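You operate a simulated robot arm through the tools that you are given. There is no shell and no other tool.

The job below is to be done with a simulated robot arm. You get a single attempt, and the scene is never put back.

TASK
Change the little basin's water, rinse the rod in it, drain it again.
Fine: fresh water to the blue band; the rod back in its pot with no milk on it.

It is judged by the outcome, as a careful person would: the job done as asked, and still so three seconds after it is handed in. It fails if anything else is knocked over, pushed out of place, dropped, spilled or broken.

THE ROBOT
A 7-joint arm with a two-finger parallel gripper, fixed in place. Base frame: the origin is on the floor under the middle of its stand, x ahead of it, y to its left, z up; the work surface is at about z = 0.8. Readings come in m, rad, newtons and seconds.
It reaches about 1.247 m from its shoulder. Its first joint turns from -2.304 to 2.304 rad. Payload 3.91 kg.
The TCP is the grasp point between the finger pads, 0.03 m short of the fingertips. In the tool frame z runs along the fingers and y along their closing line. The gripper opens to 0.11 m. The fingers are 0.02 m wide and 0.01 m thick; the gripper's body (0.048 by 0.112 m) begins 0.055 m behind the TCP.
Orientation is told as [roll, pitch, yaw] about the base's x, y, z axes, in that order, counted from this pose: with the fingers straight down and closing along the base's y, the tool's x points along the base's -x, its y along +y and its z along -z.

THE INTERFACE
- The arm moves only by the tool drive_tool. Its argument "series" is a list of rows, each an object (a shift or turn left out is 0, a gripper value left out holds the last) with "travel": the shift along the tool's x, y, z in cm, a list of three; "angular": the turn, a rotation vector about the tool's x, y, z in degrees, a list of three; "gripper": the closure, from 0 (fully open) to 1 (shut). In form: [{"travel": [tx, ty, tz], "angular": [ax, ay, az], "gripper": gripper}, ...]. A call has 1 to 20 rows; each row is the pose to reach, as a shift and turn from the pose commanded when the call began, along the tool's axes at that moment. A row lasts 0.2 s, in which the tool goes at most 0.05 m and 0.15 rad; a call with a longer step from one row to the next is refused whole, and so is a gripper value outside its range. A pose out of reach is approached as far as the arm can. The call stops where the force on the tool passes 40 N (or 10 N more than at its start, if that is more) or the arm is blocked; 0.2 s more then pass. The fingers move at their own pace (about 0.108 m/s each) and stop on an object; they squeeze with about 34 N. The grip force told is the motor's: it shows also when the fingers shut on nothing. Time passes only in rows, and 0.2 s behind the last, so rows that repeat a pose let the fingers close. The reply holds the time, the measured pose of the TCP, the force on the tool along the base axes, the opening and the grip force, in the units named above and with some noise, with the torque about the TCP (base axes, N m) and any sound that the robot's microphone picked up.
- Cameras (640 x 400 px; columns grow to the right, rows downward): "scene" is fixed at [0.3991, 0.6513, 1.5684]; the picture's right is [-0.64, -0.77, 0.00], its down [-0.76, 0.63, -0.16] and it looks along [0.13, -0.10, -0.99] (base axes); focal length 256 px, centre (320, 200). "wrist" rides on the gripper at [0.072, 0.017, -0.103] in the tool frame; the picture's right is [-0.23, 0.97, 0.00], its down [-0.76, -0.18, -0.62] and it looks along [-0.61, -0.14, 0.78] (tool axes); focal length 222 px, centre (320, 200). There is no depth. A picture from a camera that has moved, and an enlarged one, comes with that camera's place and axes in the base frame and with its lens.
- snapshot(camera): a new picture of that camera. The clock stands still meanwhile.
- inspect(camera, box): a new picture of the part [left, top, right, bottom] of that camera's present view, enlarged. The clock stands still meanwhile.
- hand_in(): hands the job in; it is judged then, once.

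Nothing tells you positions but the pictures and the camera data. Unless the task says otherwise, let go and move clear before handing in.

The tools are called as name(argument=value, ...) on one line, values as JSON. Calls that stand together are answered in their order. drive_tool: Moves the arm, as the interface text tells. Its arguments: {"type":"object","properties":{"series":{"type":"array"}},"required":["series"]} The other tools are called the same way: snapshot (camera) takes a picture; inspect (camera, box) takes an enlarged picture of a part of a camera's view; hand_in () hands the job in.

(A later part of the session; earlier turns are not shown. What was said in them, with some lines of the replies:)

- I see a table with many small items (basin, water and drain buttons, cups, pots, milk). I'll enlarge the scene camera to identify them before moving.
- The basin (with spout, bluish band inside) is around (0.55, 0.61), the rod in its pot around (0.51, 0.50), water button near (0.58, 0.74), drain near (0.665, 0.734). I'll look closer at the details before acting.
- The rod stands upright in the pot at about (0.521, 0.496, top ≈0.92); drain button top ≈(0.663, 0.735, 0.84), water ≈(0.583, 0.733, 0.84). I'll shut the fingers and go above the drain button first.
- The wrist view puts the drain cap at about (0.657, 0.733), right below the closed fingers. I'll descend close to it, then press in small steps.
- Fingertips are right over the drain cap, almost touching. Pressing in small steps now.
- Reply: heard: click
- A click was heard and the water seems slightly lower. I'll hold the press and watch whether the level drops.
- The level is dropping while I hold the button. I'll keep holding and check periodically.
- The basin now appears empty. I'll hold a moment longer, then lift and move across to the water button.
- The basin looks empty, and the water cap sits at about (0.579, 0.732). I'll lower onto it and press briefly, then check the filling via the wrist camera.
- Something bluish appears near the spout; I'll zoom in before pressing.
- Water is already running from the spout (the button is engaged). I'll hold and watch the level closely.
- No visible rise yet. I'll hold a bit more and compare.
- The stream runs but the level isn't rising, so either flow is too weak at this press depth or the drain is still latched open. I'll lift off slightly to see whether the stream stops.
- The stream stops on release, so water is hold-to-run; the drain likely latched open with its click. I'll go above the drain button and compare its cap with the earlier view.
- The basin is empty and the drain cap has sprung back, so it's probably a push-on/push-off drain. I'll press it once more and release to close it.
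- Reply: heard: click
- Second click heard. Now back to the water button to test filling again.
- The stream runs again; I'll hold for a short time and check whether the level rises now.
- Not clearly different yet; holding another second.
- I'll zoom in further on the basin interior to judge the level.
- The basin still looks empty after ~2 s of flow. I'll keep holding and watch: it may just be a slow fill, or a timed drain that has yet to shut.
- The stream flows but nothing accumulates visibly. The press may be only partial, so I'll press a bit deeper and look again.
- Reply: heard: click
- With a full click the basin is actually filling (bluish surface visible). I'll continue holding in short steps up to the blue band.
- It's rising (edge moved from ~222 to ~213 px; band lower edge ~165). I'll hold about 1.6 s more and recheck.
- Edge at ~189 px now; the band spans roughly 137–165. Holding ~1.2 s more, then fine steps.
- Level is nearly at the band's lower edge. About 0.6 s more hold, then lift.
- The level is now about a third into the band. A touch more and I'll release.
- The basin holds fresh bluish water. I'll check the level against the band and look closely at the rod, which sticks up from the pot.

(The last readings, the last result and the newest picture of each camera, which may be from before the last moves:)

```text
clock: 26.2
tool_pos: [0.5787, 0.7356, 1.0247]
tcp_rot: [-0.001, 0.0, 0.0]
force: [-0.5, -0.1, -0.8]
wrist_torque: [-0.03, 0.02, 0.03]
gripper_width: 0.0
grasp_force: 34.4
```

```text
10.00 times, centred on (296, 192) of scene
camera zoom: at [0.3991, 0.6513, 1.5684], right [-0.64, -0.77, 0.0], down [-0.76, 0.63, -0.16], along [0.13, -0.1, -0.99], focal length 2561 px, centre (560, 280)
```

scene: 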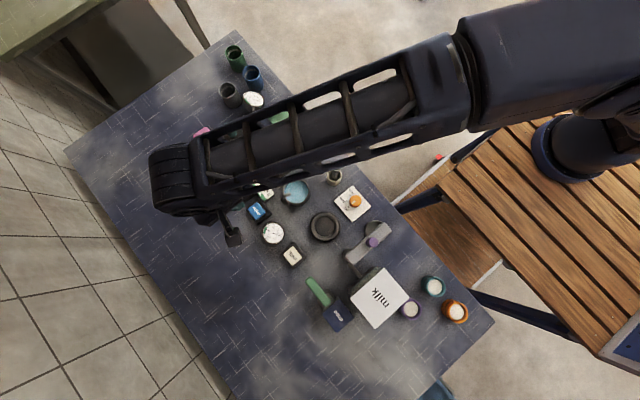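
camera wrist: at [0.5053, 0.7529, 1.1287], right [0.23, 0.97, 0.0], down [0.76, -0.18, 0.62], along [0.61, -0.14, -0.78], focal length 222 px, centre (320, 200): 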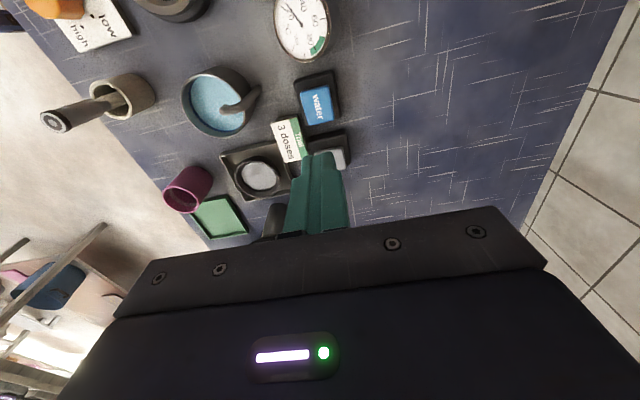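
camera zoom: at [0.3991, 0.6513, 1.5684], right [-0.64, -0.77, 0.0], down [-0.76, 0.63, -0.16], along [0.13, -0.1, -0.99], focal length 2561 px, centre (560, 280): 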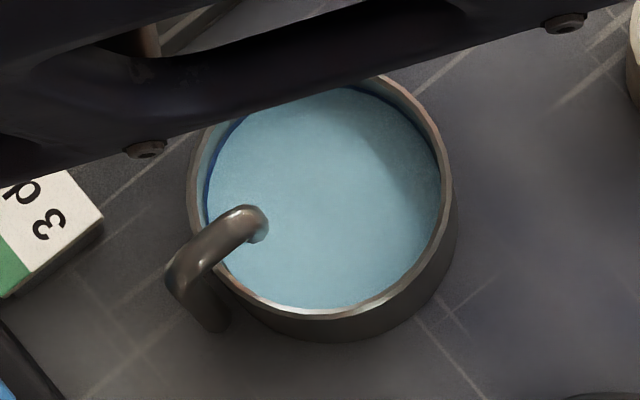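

The water level is within the blue band, and the rod's handle (≈2 cm thick) runs from z≈0.861 to 0.924 at (0.520, 0.496), with a milky shaft below. I'll move high above it, turning the gripper 90° so the fingers close along x, clear of the spout later.

drive_tool(series=[{"travel": [0.5, -2.2, 0], "angular": [0, 0, -8.2], "gripper": 0.45}, {"travel": [1.0, -4.4, 0], "angular": [0, 0, -16.4], "gripper": 0.45}, {"travel": [1.6, -6.6, 0], "angular": [0, 0, -24.6], "gripper": 0.45}, {"travel": [2.1, -8.8, 0], "angular": [0, 0, -32.8], "gripper": 0.45}, {"travel": [2.7, -11.0, 0], "angular": [0, 0, -41.0], "gripper": 0.45}, {"travel": [3.2, -13.2, 0], "angular": [0, 0, -49.2], "gripper": 0.45}, {"travel": [3.7, -15.4, 0], "angular": [0, 0, -57.4], "gripper": 0.45}, {"travel": [4.3, -17.6, 0], "angular": [0, 0, -65.6], "gripper": 0.45}, {"travel": [4.8, -19.8, 0], "angular": [0, 0, -73.8], "gripper": 0.45}, {"travel": [5.4, -22.0, 0], "angular": [0, 0, -82.0], "gripper": 0.45}, {"travel": [5.9, -24.0, 0], "angular": [0, 0, -90.0], "gripper": 0.45}, {"travel": [5.9, -24.0, 0], "angular": [0, 0, -90.0], "gripper": 0.45}])

snapshot(camera="wrist")

snapshot(camera="scene")

```text
clock: 28.8
tool_pos: [0.5203, 0.4913, 1.0257]
tcp_rot: [0.0, 0.001, 1.57]
force: [0.2, 0.2, -0.3]
wrist_torque: [0.01, 0.0, -0.01]
gripper_width: 0.0604
grasp_force: 0.0
```

```text
taken
camera wrist: at [0.5029, 0.4189, 1.1299], right [-0.97, 0.23, 0.0], down [0.18, 0.76, 0.62], along [0.14, 0.61, -0.78], focal length 222 px, centre (320, 200)
```

wrist: 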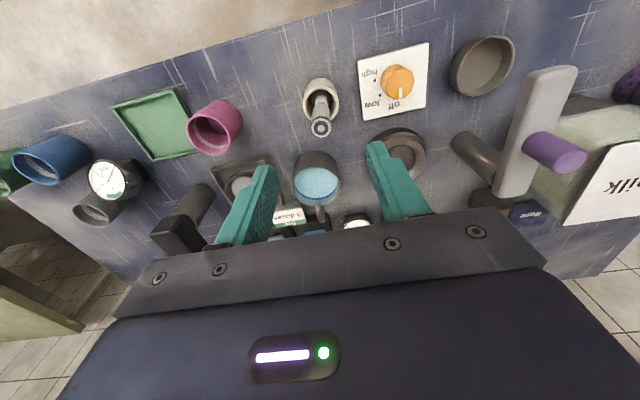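

```text
taken
```

scene: 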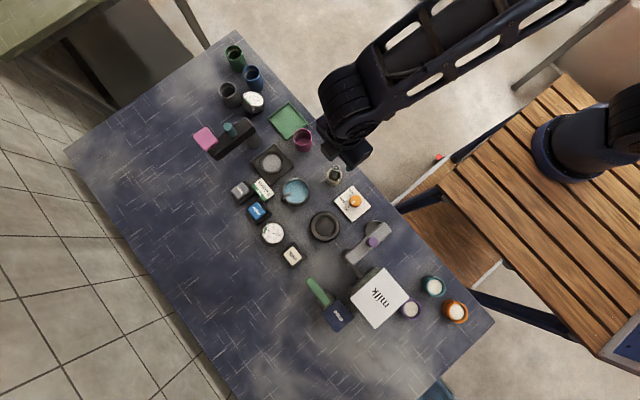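

The rod top lies at about (0.5205, 0.495) directly below the gripper. I'll descend partway and recheck alignment.

drive_tool(series=[{"travel": [-0.4, 0, 2]}, {"travel": [-0.4, 0, 4]}, {"travel": [-0.4, 0, 6]}, {"travel": [-0.4, 0, 6]}])

snapshot(camera="wrist")

inspect(camera="scene", box=[290, 130, 390, 210])

```text
clock: 29.8
tool_pos: [0.5194, 0.4951, 0.9671]
tcp_rot: [0.001, -0.001, 1.57]
force: [-0.4, 0.5, 1.0]
wrist_torque: [0.03, 0.01, -0.01]
gripper_width: 0.0606
grasp_force: 0.1
```

```text
taken
camera wrist: at [0.5021, 0.4232, 1.0702], right [-0.97, 0.23, 0.0], down [0.18, 0.76, 0.62], along [0.14, 0.61, -0.78], focal length 222 px, centre (320, 200)
```

wrist: 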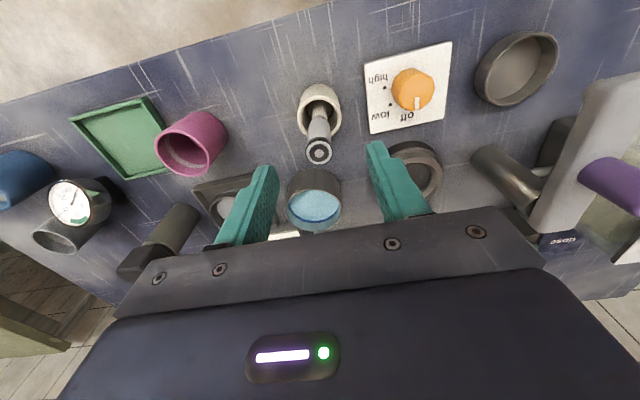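

```text
5.00 times, centred on (340, 170) of scene
camera zoom: at [0.3991, 0.6513, 1.5684], right [-0.64, -0.77, 0.0], down [-0.76, 0.63, -0.16], along [0.13, -0.1, -0.99], focal length 1280 px, centre (220, 350)
```

zoom: 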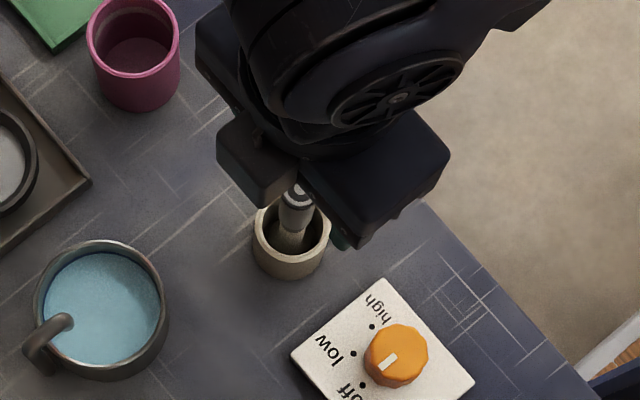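

Alignment is good. Descending to grip the handle and closing.

drive_tool(series=[{"travel": [0, 0, 2]}, {"travel": [0, 0, 4]}, {"travel": [0, 0, 5.5]}, {"travel": [0, 0, 7]}, {"travel": [0, 0, 7]}])

snapshot(camera="wrist")

```text
clock: 31.0
tool_pos: [0.5201, 0.4973, 0.8984]
tcp_rot: [-0.001, -0.001, 1.572]
force: [0.0, -0.5, 0.5]
wrist_torque: [0.01, 0.0, -0.03]
gripper_width: 0.0608
grasp_force: 0.0
```

```text
taken
camera wrist: at [0.5025, 0.4255, 1.0011], right [-0.97, 0.23, 0.0], down [0.18, 0.76, 0.62], along [0.14, 0.61, -0.78], focal length 222 px, centre (320, 200)
```

wrist: 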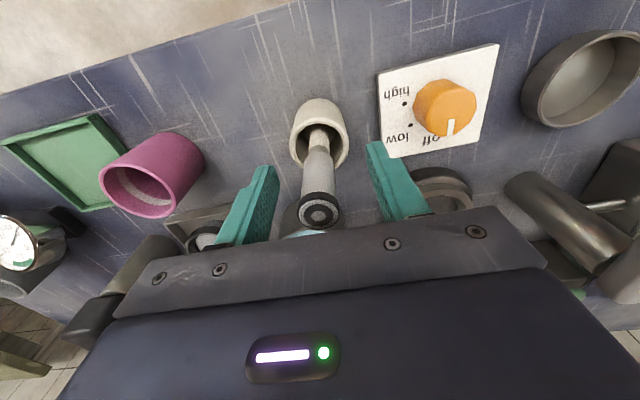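

The rod is between the fingers. Small centring shift, then close.

drive_tool(series=[{"travel": [0.2, 0, 0]}, {"travel": [0.2, 0, 0], "gripper": 1}, {"travel": [0.2, 0, 0], "gripper": 1}, {"travel": [0.2, 0, 0], "gripper": 1}, {"travel": [0.2, 0, 0], "gripper": 1}])

snapshot(camera="wrist")

```text
clock: 32.2
tool_pos: [0.5203, 0.4954, 0.8985]
tcp_rot: [0.0, 0.0, 1.57]
force: [-0.3, 0.5, 0.3]
wrist_torque: [-0.03, 0.0, -0.01]
gripper_width: 0.0178
grasp_force: 34.5
```

```text
taken
camera wrist: at [0.5027, 0.4227, 1.0011], right [-0.97, 0.23, 0.0], down [0.18, 0.76, 0.62], along [0.14, 0.61, -0.78], focal length 222 px, centre (320, 200)
```

wrist: 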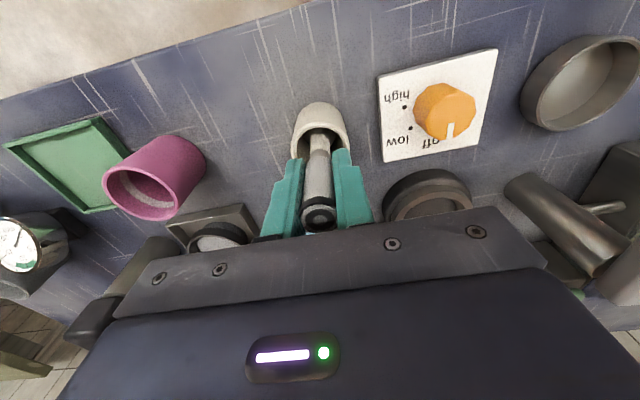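

Gripped at 1.8 cm. Lifting straight up out of the pot.

drive_tool(series=[{"travel": [0, 0, -1.5]}, {"travel": [0, 0, -3]}, {"travel": [0, 0, -4.5]}, {"travel": [0, 0, -6]}, {"travel": [0, 0, -8]}, {"travel": [0, 0, -10]}, {"travel": [0, 0, -10]}])

snapshot(camera="wrist")

inspect(camera="scene", box=[280, 130, 380, 210])

```text
clock: 33.8
tool_pos: [0.5189, 0.4976, 0.9999]
tcp_rot: [-0.002, 0.0, 1.572]
force: [0.4, -0.3, -1.0]
wrist_torque: [0.02, 0.01, 0.03]
gripper_width: 0.0176
grasp_force: 34.2
```

```text
taken
camera wrist: at [0.5015, 0.4246, 1.1025], right [-0.97, 0.23, 0.0], down [0.18, 0.76, 0.62], along [0.14, 0.61, -0.78], focal length 222 px, centre (320, 200)
```

wrist: 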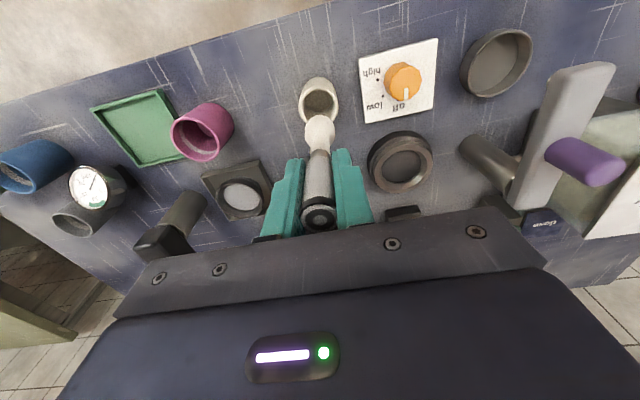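

```text
5.00 times, centred on (330, 170) of scene
camera zoom: at [0.3991, 0.6513, 1.5684], right [-0.64, -0.77, 0.0], down [-0.76, 0.63, -0.16], along [0.13, -0.1, -0.99], focal length 1280 px, centre (270, 350)
```

zoom: 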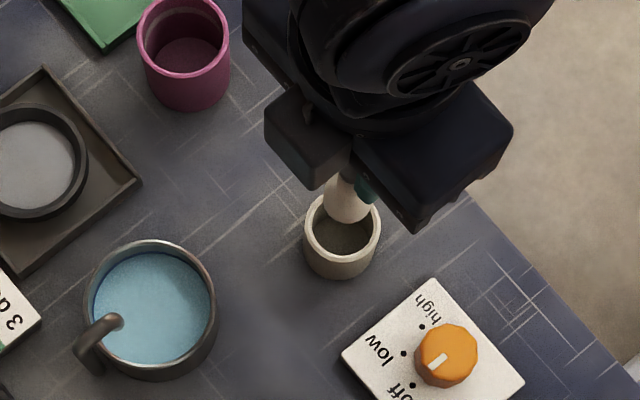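

inspect(camera="wrist", box=[270, 70, 370, 240])

inspect(camera="wrist", box=[290, 100, 350, 160])

```text
2.35 times, centred on (320, 155) of wrist
camera zoom: at [0.5015, 0.4246, 1.1025], right [-0.97, 0.23, 0.0], down [0.18, 0.76, 0.62], along [0.14, 0.61, -0.78], focal length 523 px, centre (320, 306)
```

zoom: 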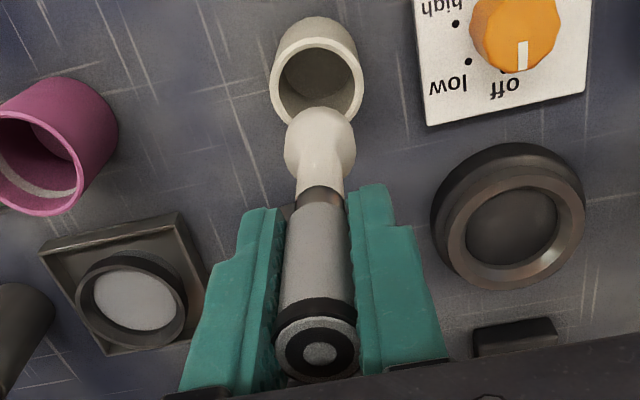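

```text
6.67 times, centred on (320, 130) of wrist
camera zoom: at [0.5015, 0.4246, 1.1025], right [-0.97, 0.23, 0.0], down [0.18, 0.76, 0.62], along [0.14, 0.61, -0.78], focal length 1481 px, centre (320, 667)
```

zoom: 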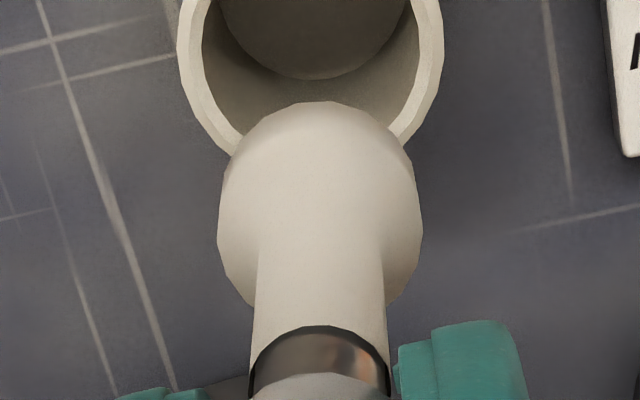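

The rod has a bulb end coated in milk, with its tip ~9 cm below the TCP. I'll carry it over the basin, offset away from the spout (target ≈(0.554, 0.599)), staying high.

drive_tool(series=[{"travel": [-3, -1, 0]}, {"travel": [-6, -2, 0]}, {"travel": [-8.5, -2.9, 0]}, {"travel": [-10.2, -3.5, 0]}, {"travel": [-10.2, -3.5, 0]}])

snapshot(camera="wrist")

inspect(camera="scene", box=[250, 150, 350, 230])

```text
clock: 35.0
tool_pos: [0.5551, 0.5988, 0.998]
tcp_rot: [0.0, -0.001, 1.568]
force: [-0.4, -0.5, -0.3]
wrist_torque: [0.04, -0.02, 0.02]
gripper_width: 0.0179
grasp_force: 33.7
```

```text
taken
camera wrist: at [0.5375, 0.5256, 1.1015], right [-0.97, 0.23, 0.0], down [0.18, 0.76, 0.62], along [0.14, 0.61, -0.78], focal length 222 px, centre (320, 200)
```

wrist: 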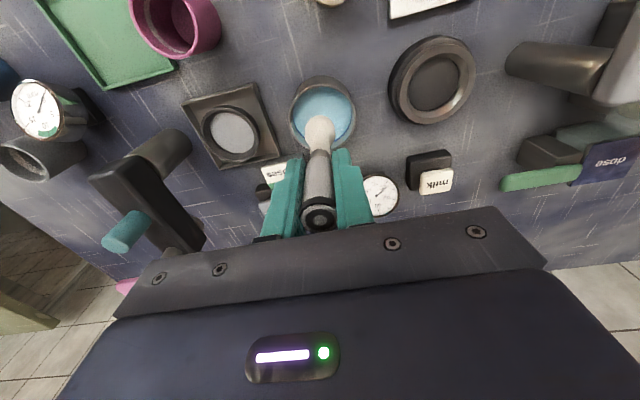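

```text
5.00 times, centred on (300, 190) of scene
camera zoom: at [0.3991, 0.6513, 1.5684], right [-0.64, -0.77, 0.0], down [-0.76, 0.63, -0.16], along [0.13, -0.1, -0.99], focal length 1280 px, centre (420, 250)
```

zoom: 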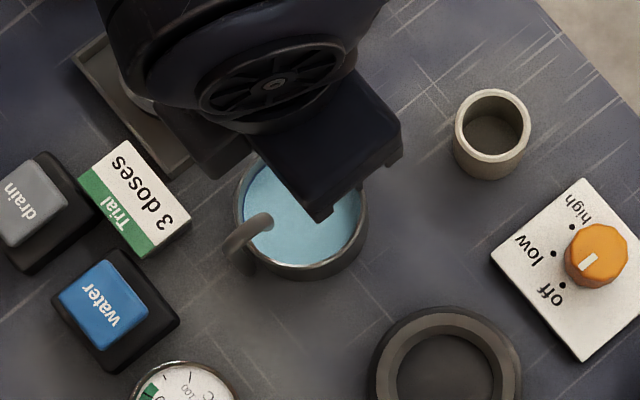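

inspect(camera="wrist", box=[270, 60, 370, 160])

```text
4.00 times, centred on (320, 110) of wrist
camera zoom: at [0.5375, 0.5256, 1.1015], right [-0.97, 0.23, 0.0], down [0.18, 0.76, 0.62], along [0.14, 0.61, -0.78], focal length 888 px, centre (320, 560)
```

zoom: 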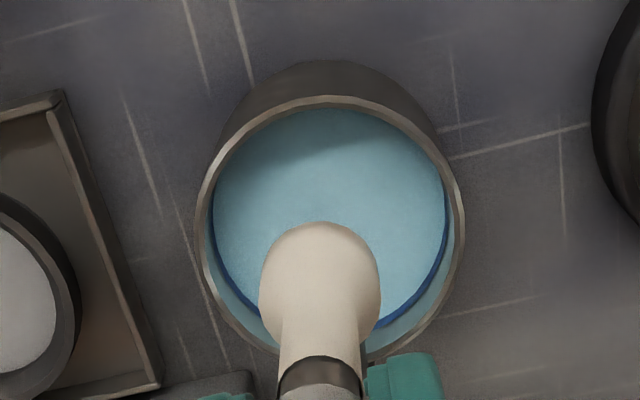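

The bulb is over the basin's near half with the spout on the far side. Lowering it slowly into the water.

drive_tool(series=[{"travel": [0, 0, 2]}, {"travel": [0, 0, 4]}, {"travel": [0, 0, 5.5]}, {"travel": [0, 0, 6.5]}, {"travel": [0, 0, 7.5]}, {"travel": [0, 0, 8.2]}, {"travel": [0, 0, 8.2]}])

snapshot(camera="wrist")

inspect(camera="scene", box=[250, 150, 350, 230])

inspect(camera="wrist", box=[260, 80, 380, 240])

```text
clock: 36.6
tool_pos: [0.5542, 0.5966, 0.915]
tcp_rot: [0.0, 0.001, 1.57]
force: [-0.6, 0.9, 0.0]
wrist_torque: [0.0, 0.01, 0.02]
gripper_width: 0.018
grasp_force: 34.0
```

```text
taken
camera wrist: at [0.5371, 0.5243, 1.0183], right [-0.97, 0.23, 0.0], down [0.18, 0.76, 0.62], along [0.14, 0.61, -0.78], focal length 222 px, centre (320, 200)
```

wrist: 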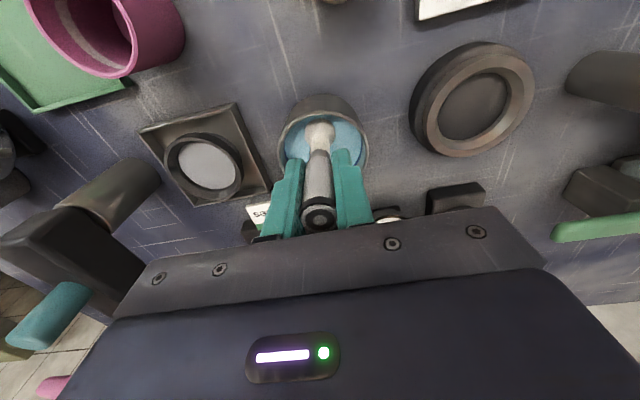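

```text
5.00 times, centred on (300, 190) of scene
camera zoom: at [0.3991, 0.6513, 1.5684], right [-0.64, -0.77, 0.0], down [-0.76, 0.63, -0.16], along [0.13, -0.1, -0.99], focal length 1280 px, centre (420, 250)
```

zoom: 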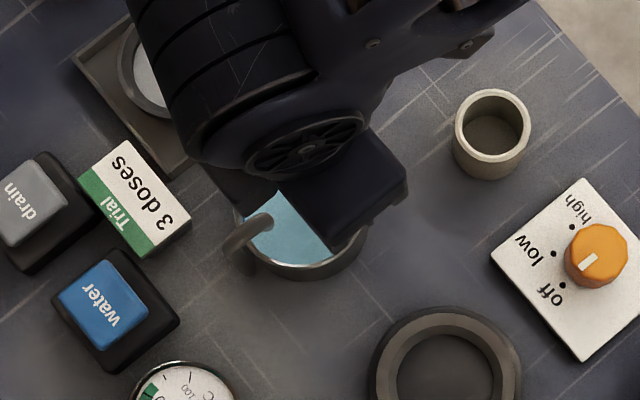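

```text
2.50 times, centred on (320, 160) of wrist
camera zoom: at [0.5371, 0.5243, 1.0183], right [-0.97, 0.23, 0.0], down [0.18, 0.76, 0.62], along [0.14, 0.61, -0.78], focal length 555 px, centre (320, 300)
```

zoom: 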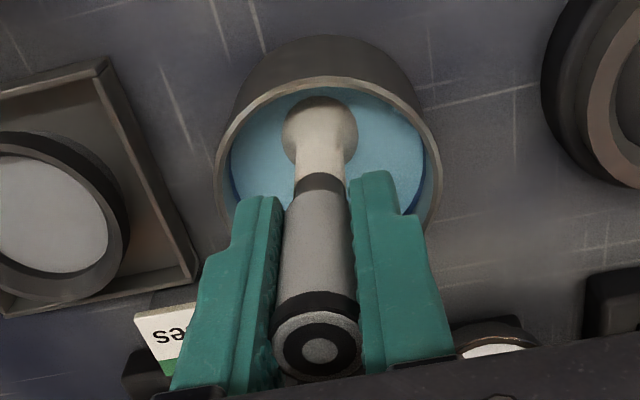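

inspect(camera="wrist", box=[280, 90, 370, 150])

```text
6.67 times, centred on (325, 120) of wrist
camera zoom: at [0.5371, 0.5243, 1.0183], right [-0.97, 0.23, 0.0], down [0.18, 0.76, 0.62], along [0.14, 0.61, -0.78], focal length 1481 px, centre (287, 733)
```

zoom: 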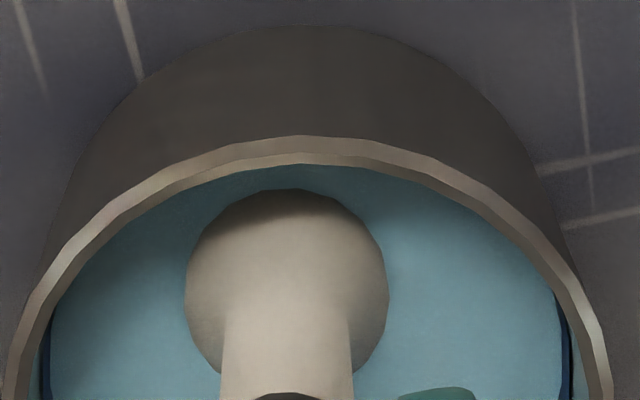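

The bulb is partly under the surface. Lowering a bit more, in small steps with an eye on contact force.

drive_tool(series=[{"travel": [0, 0, 0.3]}, {"travel": [0, 0, 0.6]}, {"travel": [0, 0, 0.9]}, {"travel": [0, 0, 0.9]}])

inspect(camera="wrist", box=[275, 90, 375, 190])

```text
clock: 37.6
tool_pos: [0.5533, 0.5963, 0.9075]
tcp_rot: [0.0, -0.001, 1.571]
force: [0.1, 1.0, -0.3]
wrist_torque: [0.0, -0.01, 0.01]
gripper_width: 0.0178
grasp_force: 33.7
```

```text
4.00 times, centred on (325, 140) of wrist
camera zoom: at [0.537, 0.524, 1.0099], right [-0.97, 0.23, 0.0], down [0.18, 0.76, 0.62], along [0.14, 0.61, -0.78], focal length 888 px, centre (300, 440)
```

zoom: 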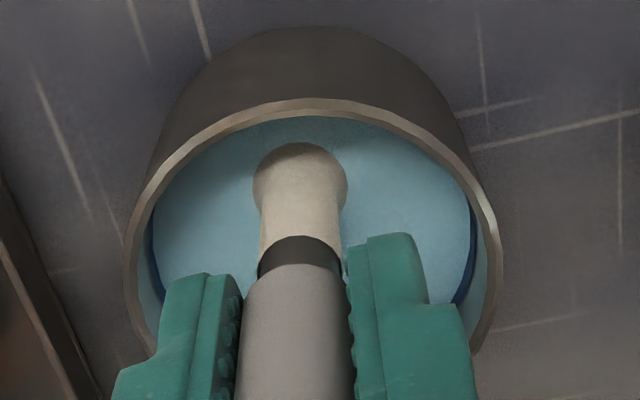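

The bulb is now nearly submerged. A little lower still, carefully.

drive_tool(series=[{"travel": [0, 0, 0.2]}, {"travel": [0, 0, 0.4]}, {"travel": [0, 0, 0.6]}, {"travel": [0, 0, 0.6]}])

inspect(camera="wrist", box=[275, 90, 375, 190])

```text
clock: 38.6
tool_pos: [0.5556, 0.5968, 0.9017]
tcp_rot: [0.001, 0.001, 1.572]
force: [0.0, 0.0, 0.4]
wrist_torque: [0.0, 0.0, 0.01]
gripper_width: 0.0175
grasp_force: 34.3
```

```text
4.00 times, centred on (325, 140) of wrist
camera zoom: at [0.5374, 0.5248, 1.0046], right [-0.97, 0.23, 0.0], down [0.18, 0.76, 0.62], along [0.14, 0.61, -0.78], focal length 888 px, centre (300, 440)
```

zoom: 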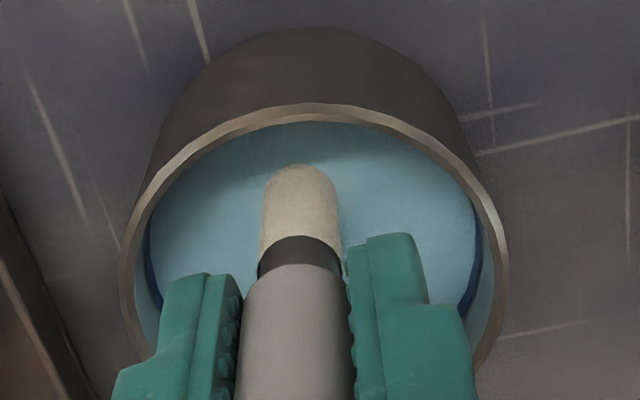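

The bulb is fully submerged with no contact force. I'll swirl it gently side to side, staying clear of the wall and spout, then look at the milk.

drive_tool(series=[{"travel": [-0.2, -0.5, 0]}, {"travel": [-0.3, -1.0, 0]}, {"travel": [-0.5, -0.5, 0]}, {"travel": [-0.5, 0, 0]}, {"travel": [-0.4, 0.5, 0]}, {"travel": [-0.3, 1.0, 0]}, {"travel": [-0.1, 0.5, 0]}, {"travel": [0, 0, 0]}, {"travel": [-0.2, -0.5, 0]}, {"travel": [-0.3, -1.0, 0]}, {"travel": [-0.5, -0.5, 0]}, {"travel": [-0.5, 0, 0]}, {"travel": [-0.4, 0.5, 0]}, {"travel": [-0.3, 1.0, 0]}, {"travel": [-0.1, 0.5, 0]}, {"travel": [0, 0, 0]}])

inspect(camera="wrist", box=[275, 90, 375, 190])

```text
clock: 42.0
tool_pos: [0.555, 0.5974, 0.9009]
tcp_rot: [0.0, -0.001, 1.569]
force: [0.0, 0.0, -1.5]
wrist_torque: [0.0, 0.0, 0.0]
gripper_width: 0.0177
grasp_force: 33.9
```

```text
4.00 times, centred on (325, 140) of wrist
camera zoom: at [0.5382, 0.5253, 1.0038], right [-0.97, 0.23, 0.0], down [0.18, 0.76, 0.62], along [0.14, 0.61, -0.78], focal length 888 px, centre (300, 440)
```

zoom: 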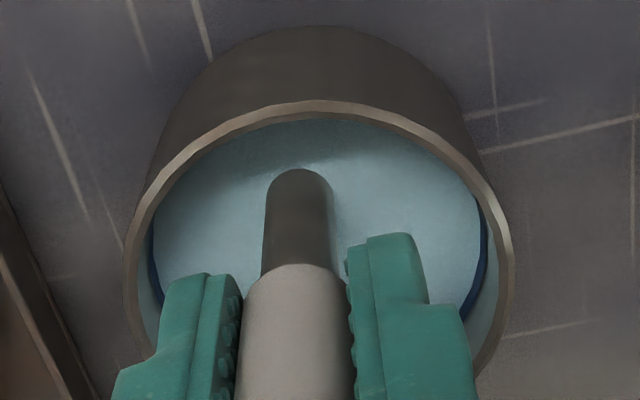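

The milk has come off the shaft and the water has turned cloudy. I'll swirl once more and then lift slowly, letting it drip over the basin, to inspect the bulb.

drive_tool(series=[{"travel": [-0.2, -0.5, 0]}, {"travel": [-0.3, -1.0, 0]}, {"travel": [-0.5, -0.5, 0]}, {"travel": [-0.5, 0, 0]}, {"travel": [-0.4, 0.5, 0]}, {"travel": [-0.3, 1.0, 0]}, {"travel": [-0.1, 0.5, 0]}, {"travel": [0, 0, 0]}, {"travel": [0, 0, -1]}, {"travel": [0, 0, -2]}, {"travel": [0, 0, -3]}, {"travel": [0, 0, -4]}, {"travel": [0, 0, -5.5]}, {"travel": [0, 0, -7.5]}, {"travel": [0, 0, -9.8]}, {"travel": [0, 0, -9.8]}, {"travel": [0, 0, -9.8]}, {"travel": [0, 0, -9.8]}])

inspect(camera="wrist", box=[270, 60, 370, 160])

snapshot(camera="scene")

```text
clock: 45.8
tool_pos: [0.5547, 0.5968, 0.9989]
tcp_rot: [-0.001, 0.0, 1.571]
force: [1.3, 0.2, -0.5]
wrist_torque: [0.0, -0.03, -0.01]
gripper_width: 0.0179
grasp_force: 33.9
```

```text
4.00 times, centred on (320, 110) of wrist
camera zoom: at [0.5372, 0.5247, 1.1018], right [-0.97, 0.23, 0.0], down [0.18, 0.76, 0.62], along [0.14, 0.61, -0.78], focal length 888 px, centre (320, 560)
```

zoom: 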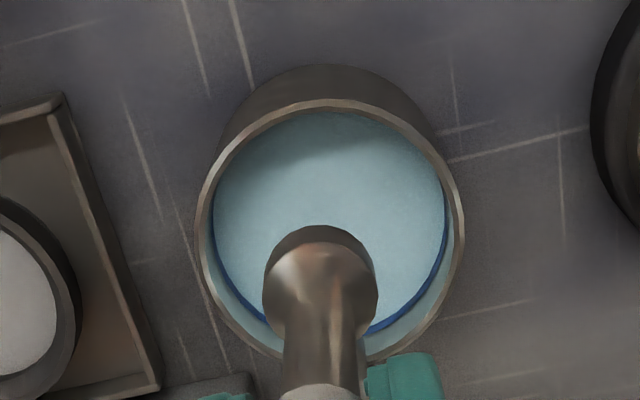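

```text
taken
```

scene: 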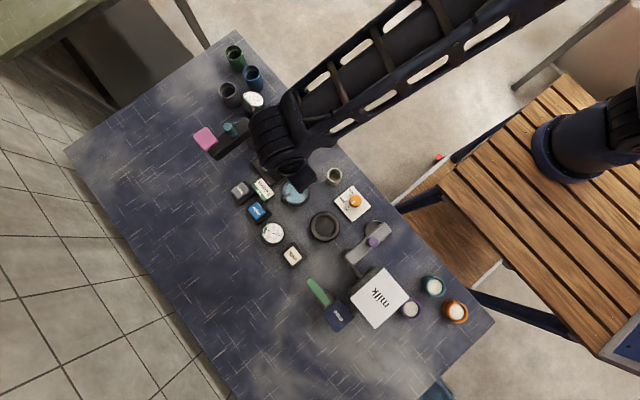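

The rod is clean bare metal now. I'll carry it back over its pot, reversing the earlier path.

drive_tool(series=[{"travel": [1.7, 0.6, 0]}, {"travel": [4.2, 1.5, 0]}, {"travel": [7.2, 2.5, 0]}, {"travel": [10.2, 3.5, 0]}, {"travel": [10.2, 3.5, 0]}, {"travel": [10.2, 3.5, 0]}])

inspect(camera="wrist", box=[270, 60, 370, 160])

inspect(camera="scene", box=[280, 130, 380, 210])

```text
clock: 47.2
tool_pos: [0.5186, 0.4964, 0.9971]
tcp_rot: [0.001, -0.001, 1.572]
force: [-0.4, 0.6, -0.2]
wrist_torque: [0.02, 0.03, 0.01]
gripper_width: 0.0178
grasp_force: 34.2
```

```text
4.00 times, centred on (320, 110) of wrist
camera zoom: at [0.5016, 0.424, 1.1007], right [-0.97, 0.23, 0.0], down [0.18, 0.76, 0.62], along [0.14, 0.61, -0.78], focal length 888 px, centre (320, 560)
```

zoom: 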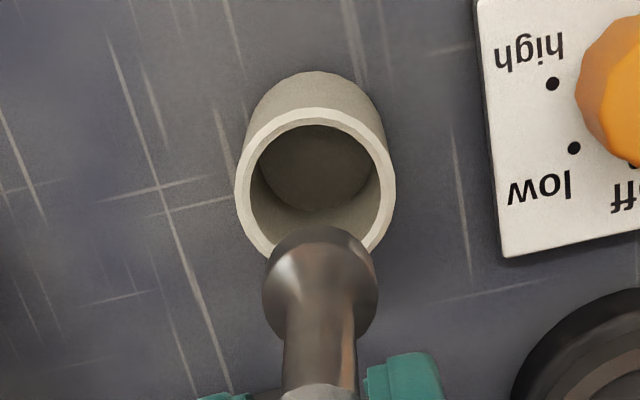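

```text
5.00 times, centred on (330, 170) of scene
camera zoom: at [0.3991, 0.6513, 1.5684], right [-0.64, -0.77, 0.0], down [-0.76, 0.63, -0.16], along [0.13, -0.1, -0.99], focal length 1280 px, centre (270, 350)
```

zoom: 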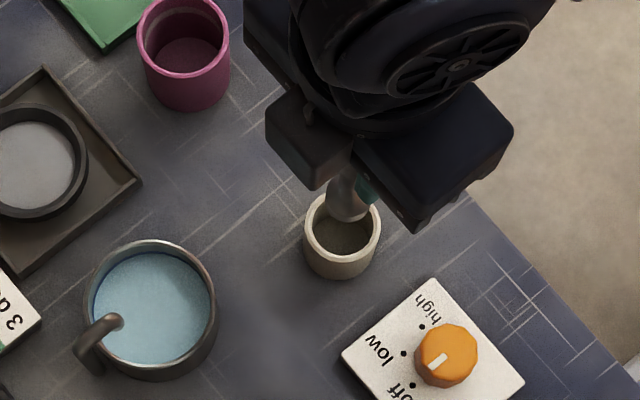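

Alignment matches the moment it left the pot. Lowering straight in.

drive_tool(series=[{"travel": [0, 0, 2]}, {"travel": [0, 0, 4]}, {"travel": [0, 0, 5.5]}, {"travel": [0, 0, 7]}, {"travel": [0, 0, 8.3]}, {"travel": [0, 0, 9.3]}, {"travel": [0, 0, 9.8]}, {"travel": [0, 0, 9.8]}])

inspect(camera="wrist", box=[260, 80, 380, 240])

```text
clock: 49.0
tool_pos: [0.5196, 0.4948, 0.9011]
tcp_rot: [0.001, 0.0, 1.572]
force: [-0.3, 0.1, -0.5]
wrist_torque: [0.0, -0.02, 0.0]
gripper_width: 0.0179
grasp_force: 33.9
```

```text
2.50 times, centred on (320, 160) of wrist
camera zoom: at [0.5023, 0.4224, 1.0044], right [-0.97, 0.23, 0.0], down [0.18, 0.76, 0.62], along [0.14, 0.61, -0.78], focal length 555 px, centre (320, 300)
```

zoom: 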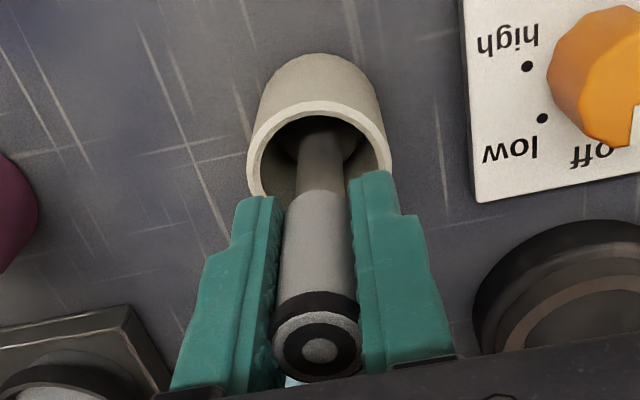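

The rod is inside the pot. Last few millimetres down, then release.

drive_tool(series=[{"travel": [0, 0, 0.15]}, {"travel": [0, 0, 0.3]}, {"travel": [0, 0, 0.3]}])

```text
clock: 49.8
tool_pos: [0.5183, 0.4951, 0.898]
tcp_rot: [0.001, -0.001, 1.573]
force: [0.2, 0.4, -0.9]
wrist_torque: [0.04, 0.04, 0.01]
gripper_width: 0.0179
grasp_force: 34.3
```

It's back at the same height as when grasped. Opening the fingers.

drive_tool(series=[{"gripper": 0.75}, {"gripper": 0.6}, {"gripper": 0.45}, {"gripper": 0.45}])

inspect(camera="wrist", box=[260, 80, 380, 240])

```text
clock: 50.8
tool_pos: [0.5195, 0.4946, 0.8974]
tcp_rot: [0.002, 0.0, 1.571]
force: [0.9, 0.3, 0.4]
wrist_torque: [-0.01, -0.01, 0.0]
gripper_width: 0.0604
grasp_force: 0.0
```

```text
2.50 times, centred on (320, 160) of wrist
camera zoom: at [0.5017, 0.4221, 1.0013], right [-0.97, 0.23, 0.0], down [0.18, 0.76, 0.62], along [0.14, 0.61, -0.78], focal length 555 px, centre (320, 300)
```

zoom: 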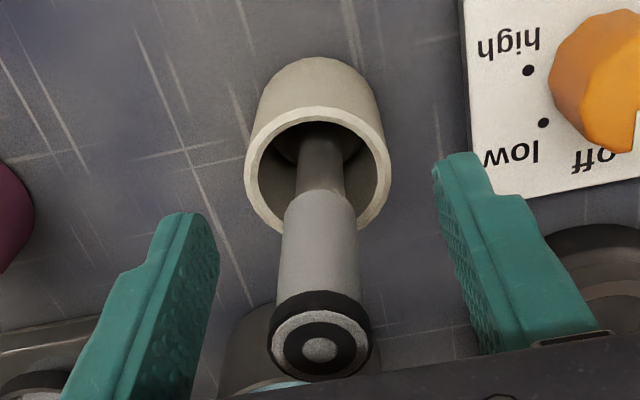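

The rod stands on its own. Rising straight up, then turning back and moving over the drain button with fingers shut.

drive_tool(series=[{"travel": [0, 0, -3]}, {"travel": [0, 0, -6]}, {"travel": [0, 0, -10]}, {"travel": [0, 0, -14]}, {"travel": [-2.2, -1.25, -14], "angular": [0, 0, 8.2], "gripper": 1}, {"travel": [-4.4, -2.5, -14], "angular": [0, 0, 16.4], "gripper": 1}, {"travel": [-6.5, -3.75, -14], "angular": [0, 0, 24.6], "gripper": 1}, {"travel": [-8.7, -5.0, -14], "angular": [0, 0, 32.8], "gripper": 1}, {"travel": [-10.9, -6.25, -14], "angular": [0, 0, 41.0], "gripper": 1}, {"travel": [-13.1, -7.5, -14], "angular": [0, 0, 49.2], "gripper": 1}, {"travel": [-15.2, -8.75, -14], "angular": [0, 0, 57.4], "gripper": 1}, {"travel": [-17.4, -10.0, -14], "angular": [0, 0, 65.6], "gripper": 1}, {"travel": [-19.6, -11.25, -14], "angular": [0, 0, 73.8], "gripper": 1}, {"travel": [-21.8, -12.5, -14], "angular": [0, 0, 82.0], "gripper": 1}, {"travel": [-23.9, -13.75, -14], "angular": [0, 0, 90.0], "gripper": 1}, {"travel": [-23.9, -13.75, -14], "angular": [0, 0, 90.0], "gripper": 1}])

snapshot(camera="wrist")

snapshot(camera="scene")

```text
clock: 54.2
tool_pos: [0.6573, 0.7354, 1.0379]
tcp_rot: [-0.001, 0.0, -0.003]
force: [-0.3, -0.7, 0.1]
wrist_torque: [0.0, -0.01, -0.01]
gripper_width: 0.0
grasp_force: 33.4
```

```text
taken
camera wrist: at [0.584, 0.7523, 1.1416], right [0.23, 0.97, 0.0], down [0.76, -0.18, 0.62], along [0.61, -0.14, -0.78], focal length 222 px, centre (320, 200)
```

wrist: 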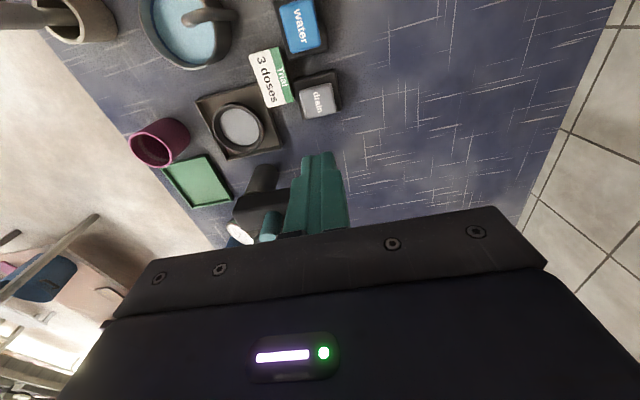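

```text
taken
```

scene: 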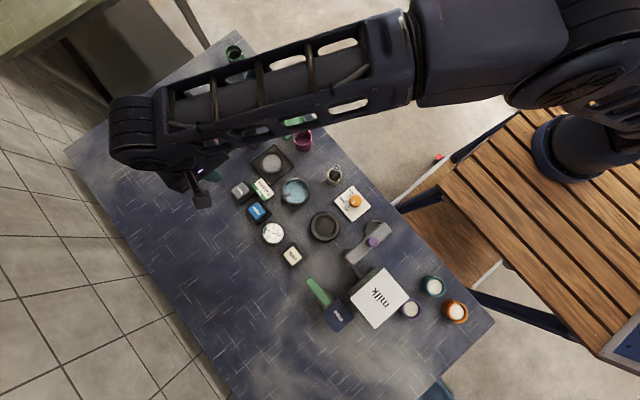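

The rod stands in its pot and the fingers are over the drain cap. Pressing to the click and holding, then checking the level.

drive_tool(series=[{"travel": [0, 0, 4]}, {"travel": [0, 0, 8]}, {"travel": [0, 0, 12]}, {"travel": [0, 0, 15]}, {"travel": [0, 0, 16]}, {"travel": [0, 0, 16.6]}, {"travel": [0, 0, 17.1]}, {"travel": [0, 0, 17.1]}, {"travel": [0, 0, 17.1]}, {"travel": [0, 0, 17.1]}])

inspect(camera="scene", box=[276, 172, 316, 212])

```text
clock: 56.4
tool_pos: [0.6569, 0.735, 0.8678]
tcp_rot: [0.0, 0.0, -0.001]
force: [0.5, -0.2, 0.7]
wrist_torque: [0.01, 0.0, -0.01]
gripper_width: 0.0001
grasp_force: 34.3
heard: click
```

```text
10.00 times, centred on (296, 192) of scene
camera zoom: at [0.3991, 0.6513, 1.5684], right [-0.64, -0.77, 0.0], down [-0.76, 0.63, -0.16], along [0.13, -0.1, -0.99], focal length 2561 px, centre (560, 280)
```

zoom: 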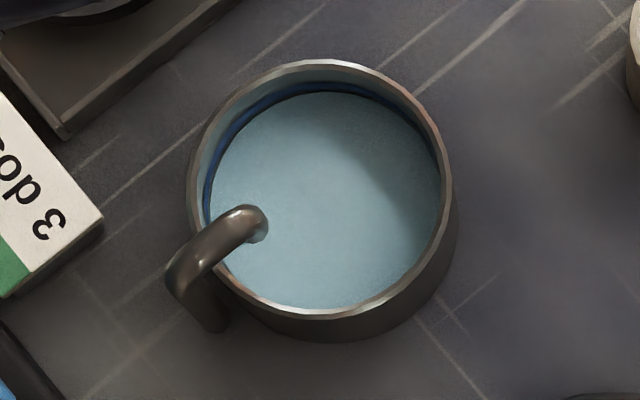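

Click heard and the level is going down. I'll keep holding for a few seconds.

drive_tool(series=[{"travel": [0, 0, 0]}, {"travel": [0, 0, 0]}, {"travel": [0, 0, 0]}, {"travel": [0, 0, 0]}, {"travel": [0, 0, 0]}, {"travel": [0, 0, 0]}, {"travel": [0, 0, 0]}, {"travel": [0, 0, 0]}, {"travel": [0, 0, 0]}, {"travel": [0, 0, 0]}, {"travel": [0, 0, 0]}, {"travel": [0, 0, 0]}, {"travel": [0, 0, 0]}, {"travel": [0, 0, 0]}, {"travel": [0, 0, 0]}])

inspect(camera="scene", box=[276, 172, 316, 212])

```text
clock: 59.6
tool_pos: [0.6568, 0.7354, 0.8675]
tcp_rot: [0.0, -0.001, -0.002]
force: [-0.7, -0.2, 1.6]
wrist_torque: [-0.03, 0.03, 0.0]
gripper_width: 0.0
grasp_force: 34.1
```

```text
10.00 times, centred on (296, 192) of scene
camera zoom: at [0.3991, 0.6513, 1.5684], right [-0.64, -0.77, 0.0], down [-0.76, 0.63, -0.16], along [0.13, -0.1, -0.99], focal length 2561 px, centre (560, 280)
```

zoom: 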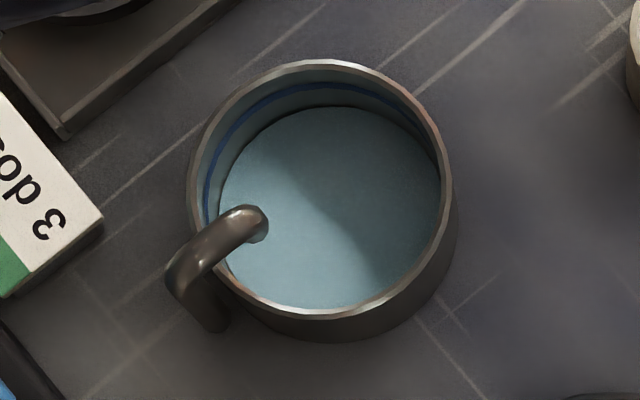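

Still some water left; holding longer.

drive_tool(series=[{"travel": [0, 0, 0]}, {"travel": [0, 0, 0]}, {"travel": [0, 0, 0]}, {"travel": [0, 0, 0]}, {"travel": [0, 0, 0]}, {"travel": [0, 0, 0]}, {"travel": [0, 0, 0]}, {"travel": [0, 0, 0]}, {"travel": [0, 0, 0]}, {"travel": [0, 0, 0]}])

inspect(camera="scene", box=[276, 172, 316, 212])

```text
clock: 61.8
tool_pos: [0.657, 0.7336, 0.8693]
tcp_rot: [0.0, 0.0, 0.0]
force: [-1.1, -0.3, 0.8]
wrist_torque: [0.01, -0.01, 0.01]
gripper_width: 0.0001
grasp_force: 34.4
```

```text
10.00 times, centred on (296, 192) of scene
camera zoom: at [0.3991, 0.6513, 1.5684], right [-0.64, -0.77, 0.0], down [-0.76, 0.63, -0.16], along [0.13, -0.1, -0.99], focal length 2561 px, centre (560, 280)
```

zoom: 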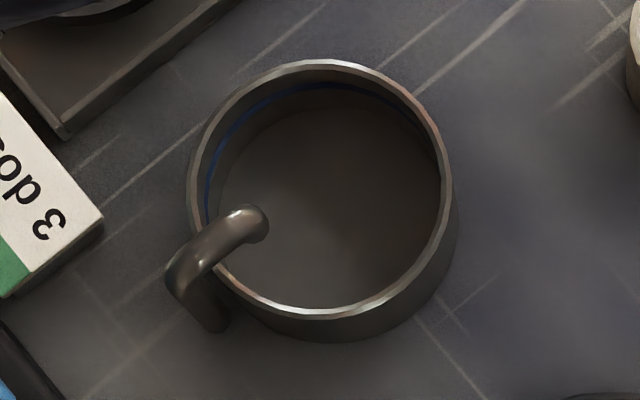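

The basin is empty. I'll hold one more second, release, rise clear, and check everything.

drive_tool(series=[{"travel": [0, 0, 0]}, {"travel": [0, 0, 0]}, {"travel": [0, 0, 0]}, {"travel": [0, 0, 0]}, {"travel": [0, 0, 0]}, {"travel": [0, 0, -2]}, {"travel": [0, 0, -6]}, {"travel": [0, 0, -10]}, {"travel": [0, 0, -14]}, {"travel": [0, 0, -18]}, {"travel": [0, 0, -22]}, {"travel": [0, 0, -26]}, {"travel": [0, -3, -29]}, {"travel": [1, -7, -30]}, {"travel": [2, -11, -30]}, {"travel": [4, -15, -30]}, {"travel": [6, -19, -30]}, {"travel": [8, -23, -30]}, {"travel": [10, -27, -30]}])

snapshot(camera="scene")

snapshot(camera="wrist")

inspect(camera="scene", box=[220, 130, 380, 230])

```text
clock: 65.8
tool_pos: [0.5562, 0.4663, 1.1651]
tcp_rot: [-0.001, 0.0, -0.002]
force: [0.4, 1.1, -0.8]
wrist_torque: [-0.03, 0.0, 0.01]
gripper_width: 0.0
grasp_force: 34.2
```

```text
taken
```

scene: 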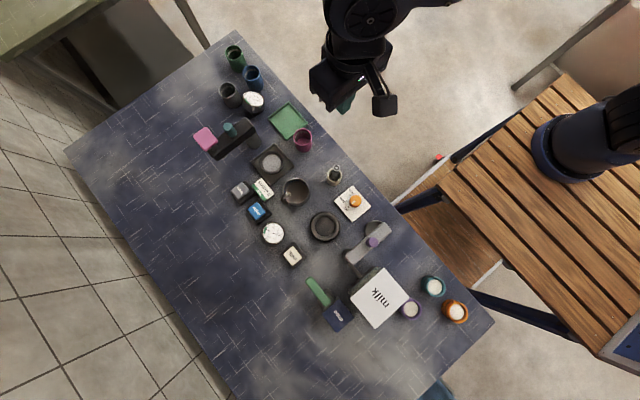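

```text
taken
camera wrist: at [0.4829, 0.4831, 1.2692], right [0.23, 0.97, 0.0], down [0.76, -0.18, 0.62], along [0.61, -0.14, -0.78], focal length 222 px, centre (320, 200)
```

wrist: 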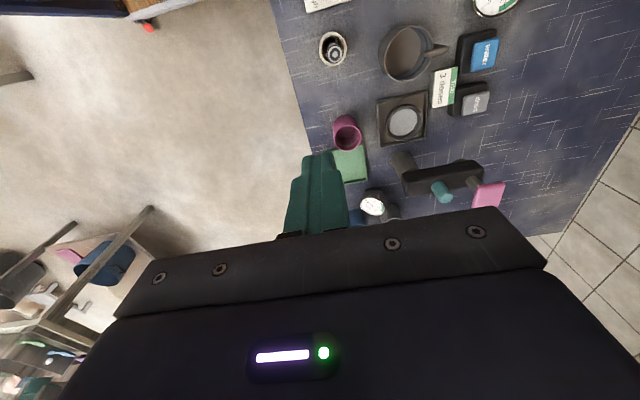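

```text
4.00 times, centred on (300, 180) of scene
camera zoom: at [0.3991, 0.6513, 1.5684], right [-0.64, -0.77, 0.0], down [-0.76, 0.63, -0.16], along [0.13, -0.1, -0.99], focal length 1024 px, centre (400, 280)
```

zoom: 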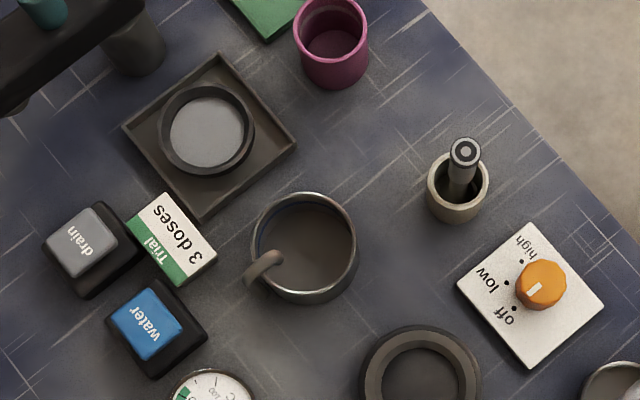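

Everything is in place, the basin is empty, and the rod is in its pot. One last close look at the rod for milk.

inspect(camera="scene", box=[320, 155, 352, 187])

inspect(camera="scene", box=[276, 172, 316, 212])

inspect(camera="wrist", box=[305, 20, 365, 75])

```text
12.50 times, centred on (336, 171) of scene
camera zoom: at [0.3991, 0.6513, 1.5684], right [-0.64, -0.77, 0.0], down [-0.76, 0.63, -0.16], along [0.13, -0.1, -0.99], focal length 3201 px, centre (120, 562)
```

zoom: 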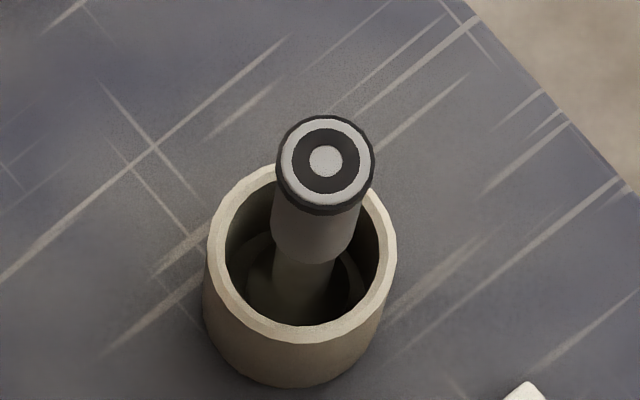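

```text
10.00 times, centred on (296, 192) of scene
camera zoom: at [0.3991, 0.6513, 1.5684], right [-0.64, -0.77, 0.0], down [-0.76, 0.63, -0.16], along [0.13, -0.1, -0.99], focal length 2561 px, centre (560, 280)
```

zoom: 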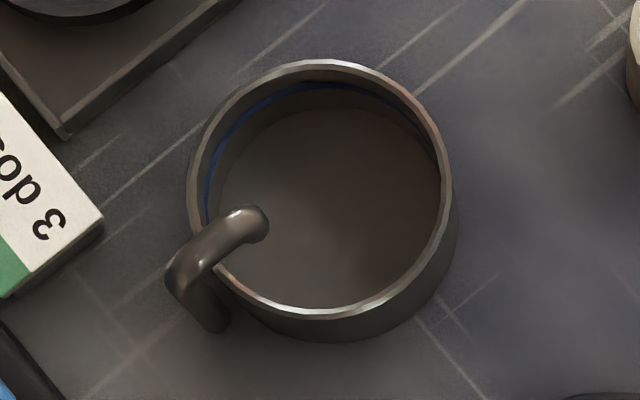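

```text
7.27 times, centred on (335, 48) of wrist
camera zoom: at [0.4829, 0.4831, 1.2692], right [0.23, 0.97, 0.0], down [0.76, -0.18, 0.62], along [0.61, -0.14, -0.78], focal length 1615 px, centre (211, 1309)
```

zoom: 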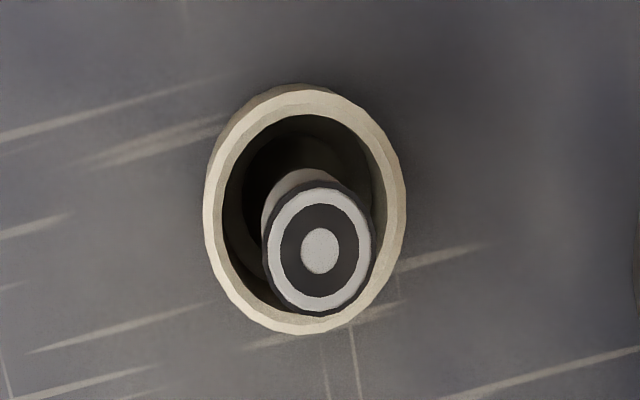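

The basin is drained, the rod stands clean and upright in its pot, nothing else has moved, and the arm is clear with nothing in its grip. Handing in.

hand_in()

```text
The job is handed in.
```

The job is handed in. I drained the basin, refilled it with fresh water to within the blue band, rinsed the rod in it and drained it again.

- **Rod:** it is back upright in its pot. After the rinse I saw bare metal on the side facing the wrist camera. I did not get a clear view of its far side.
- **Basin:** it looked empty in the last pictures. I took "drain it again" to mean it should end empty, with the blue band as the mark for the rinse water.
- **Drain button:** I pressed it three times. The middle press was on an empty basin, when the water seemed not to rise; the real cause was that the water button needs a full click. I could not tell whether the drain works only while held or latches. If it latches, it is now open.

Nothing else looked moved, spilled or knocked over in the final pictures. The arm is clear, with nothing in its grip.
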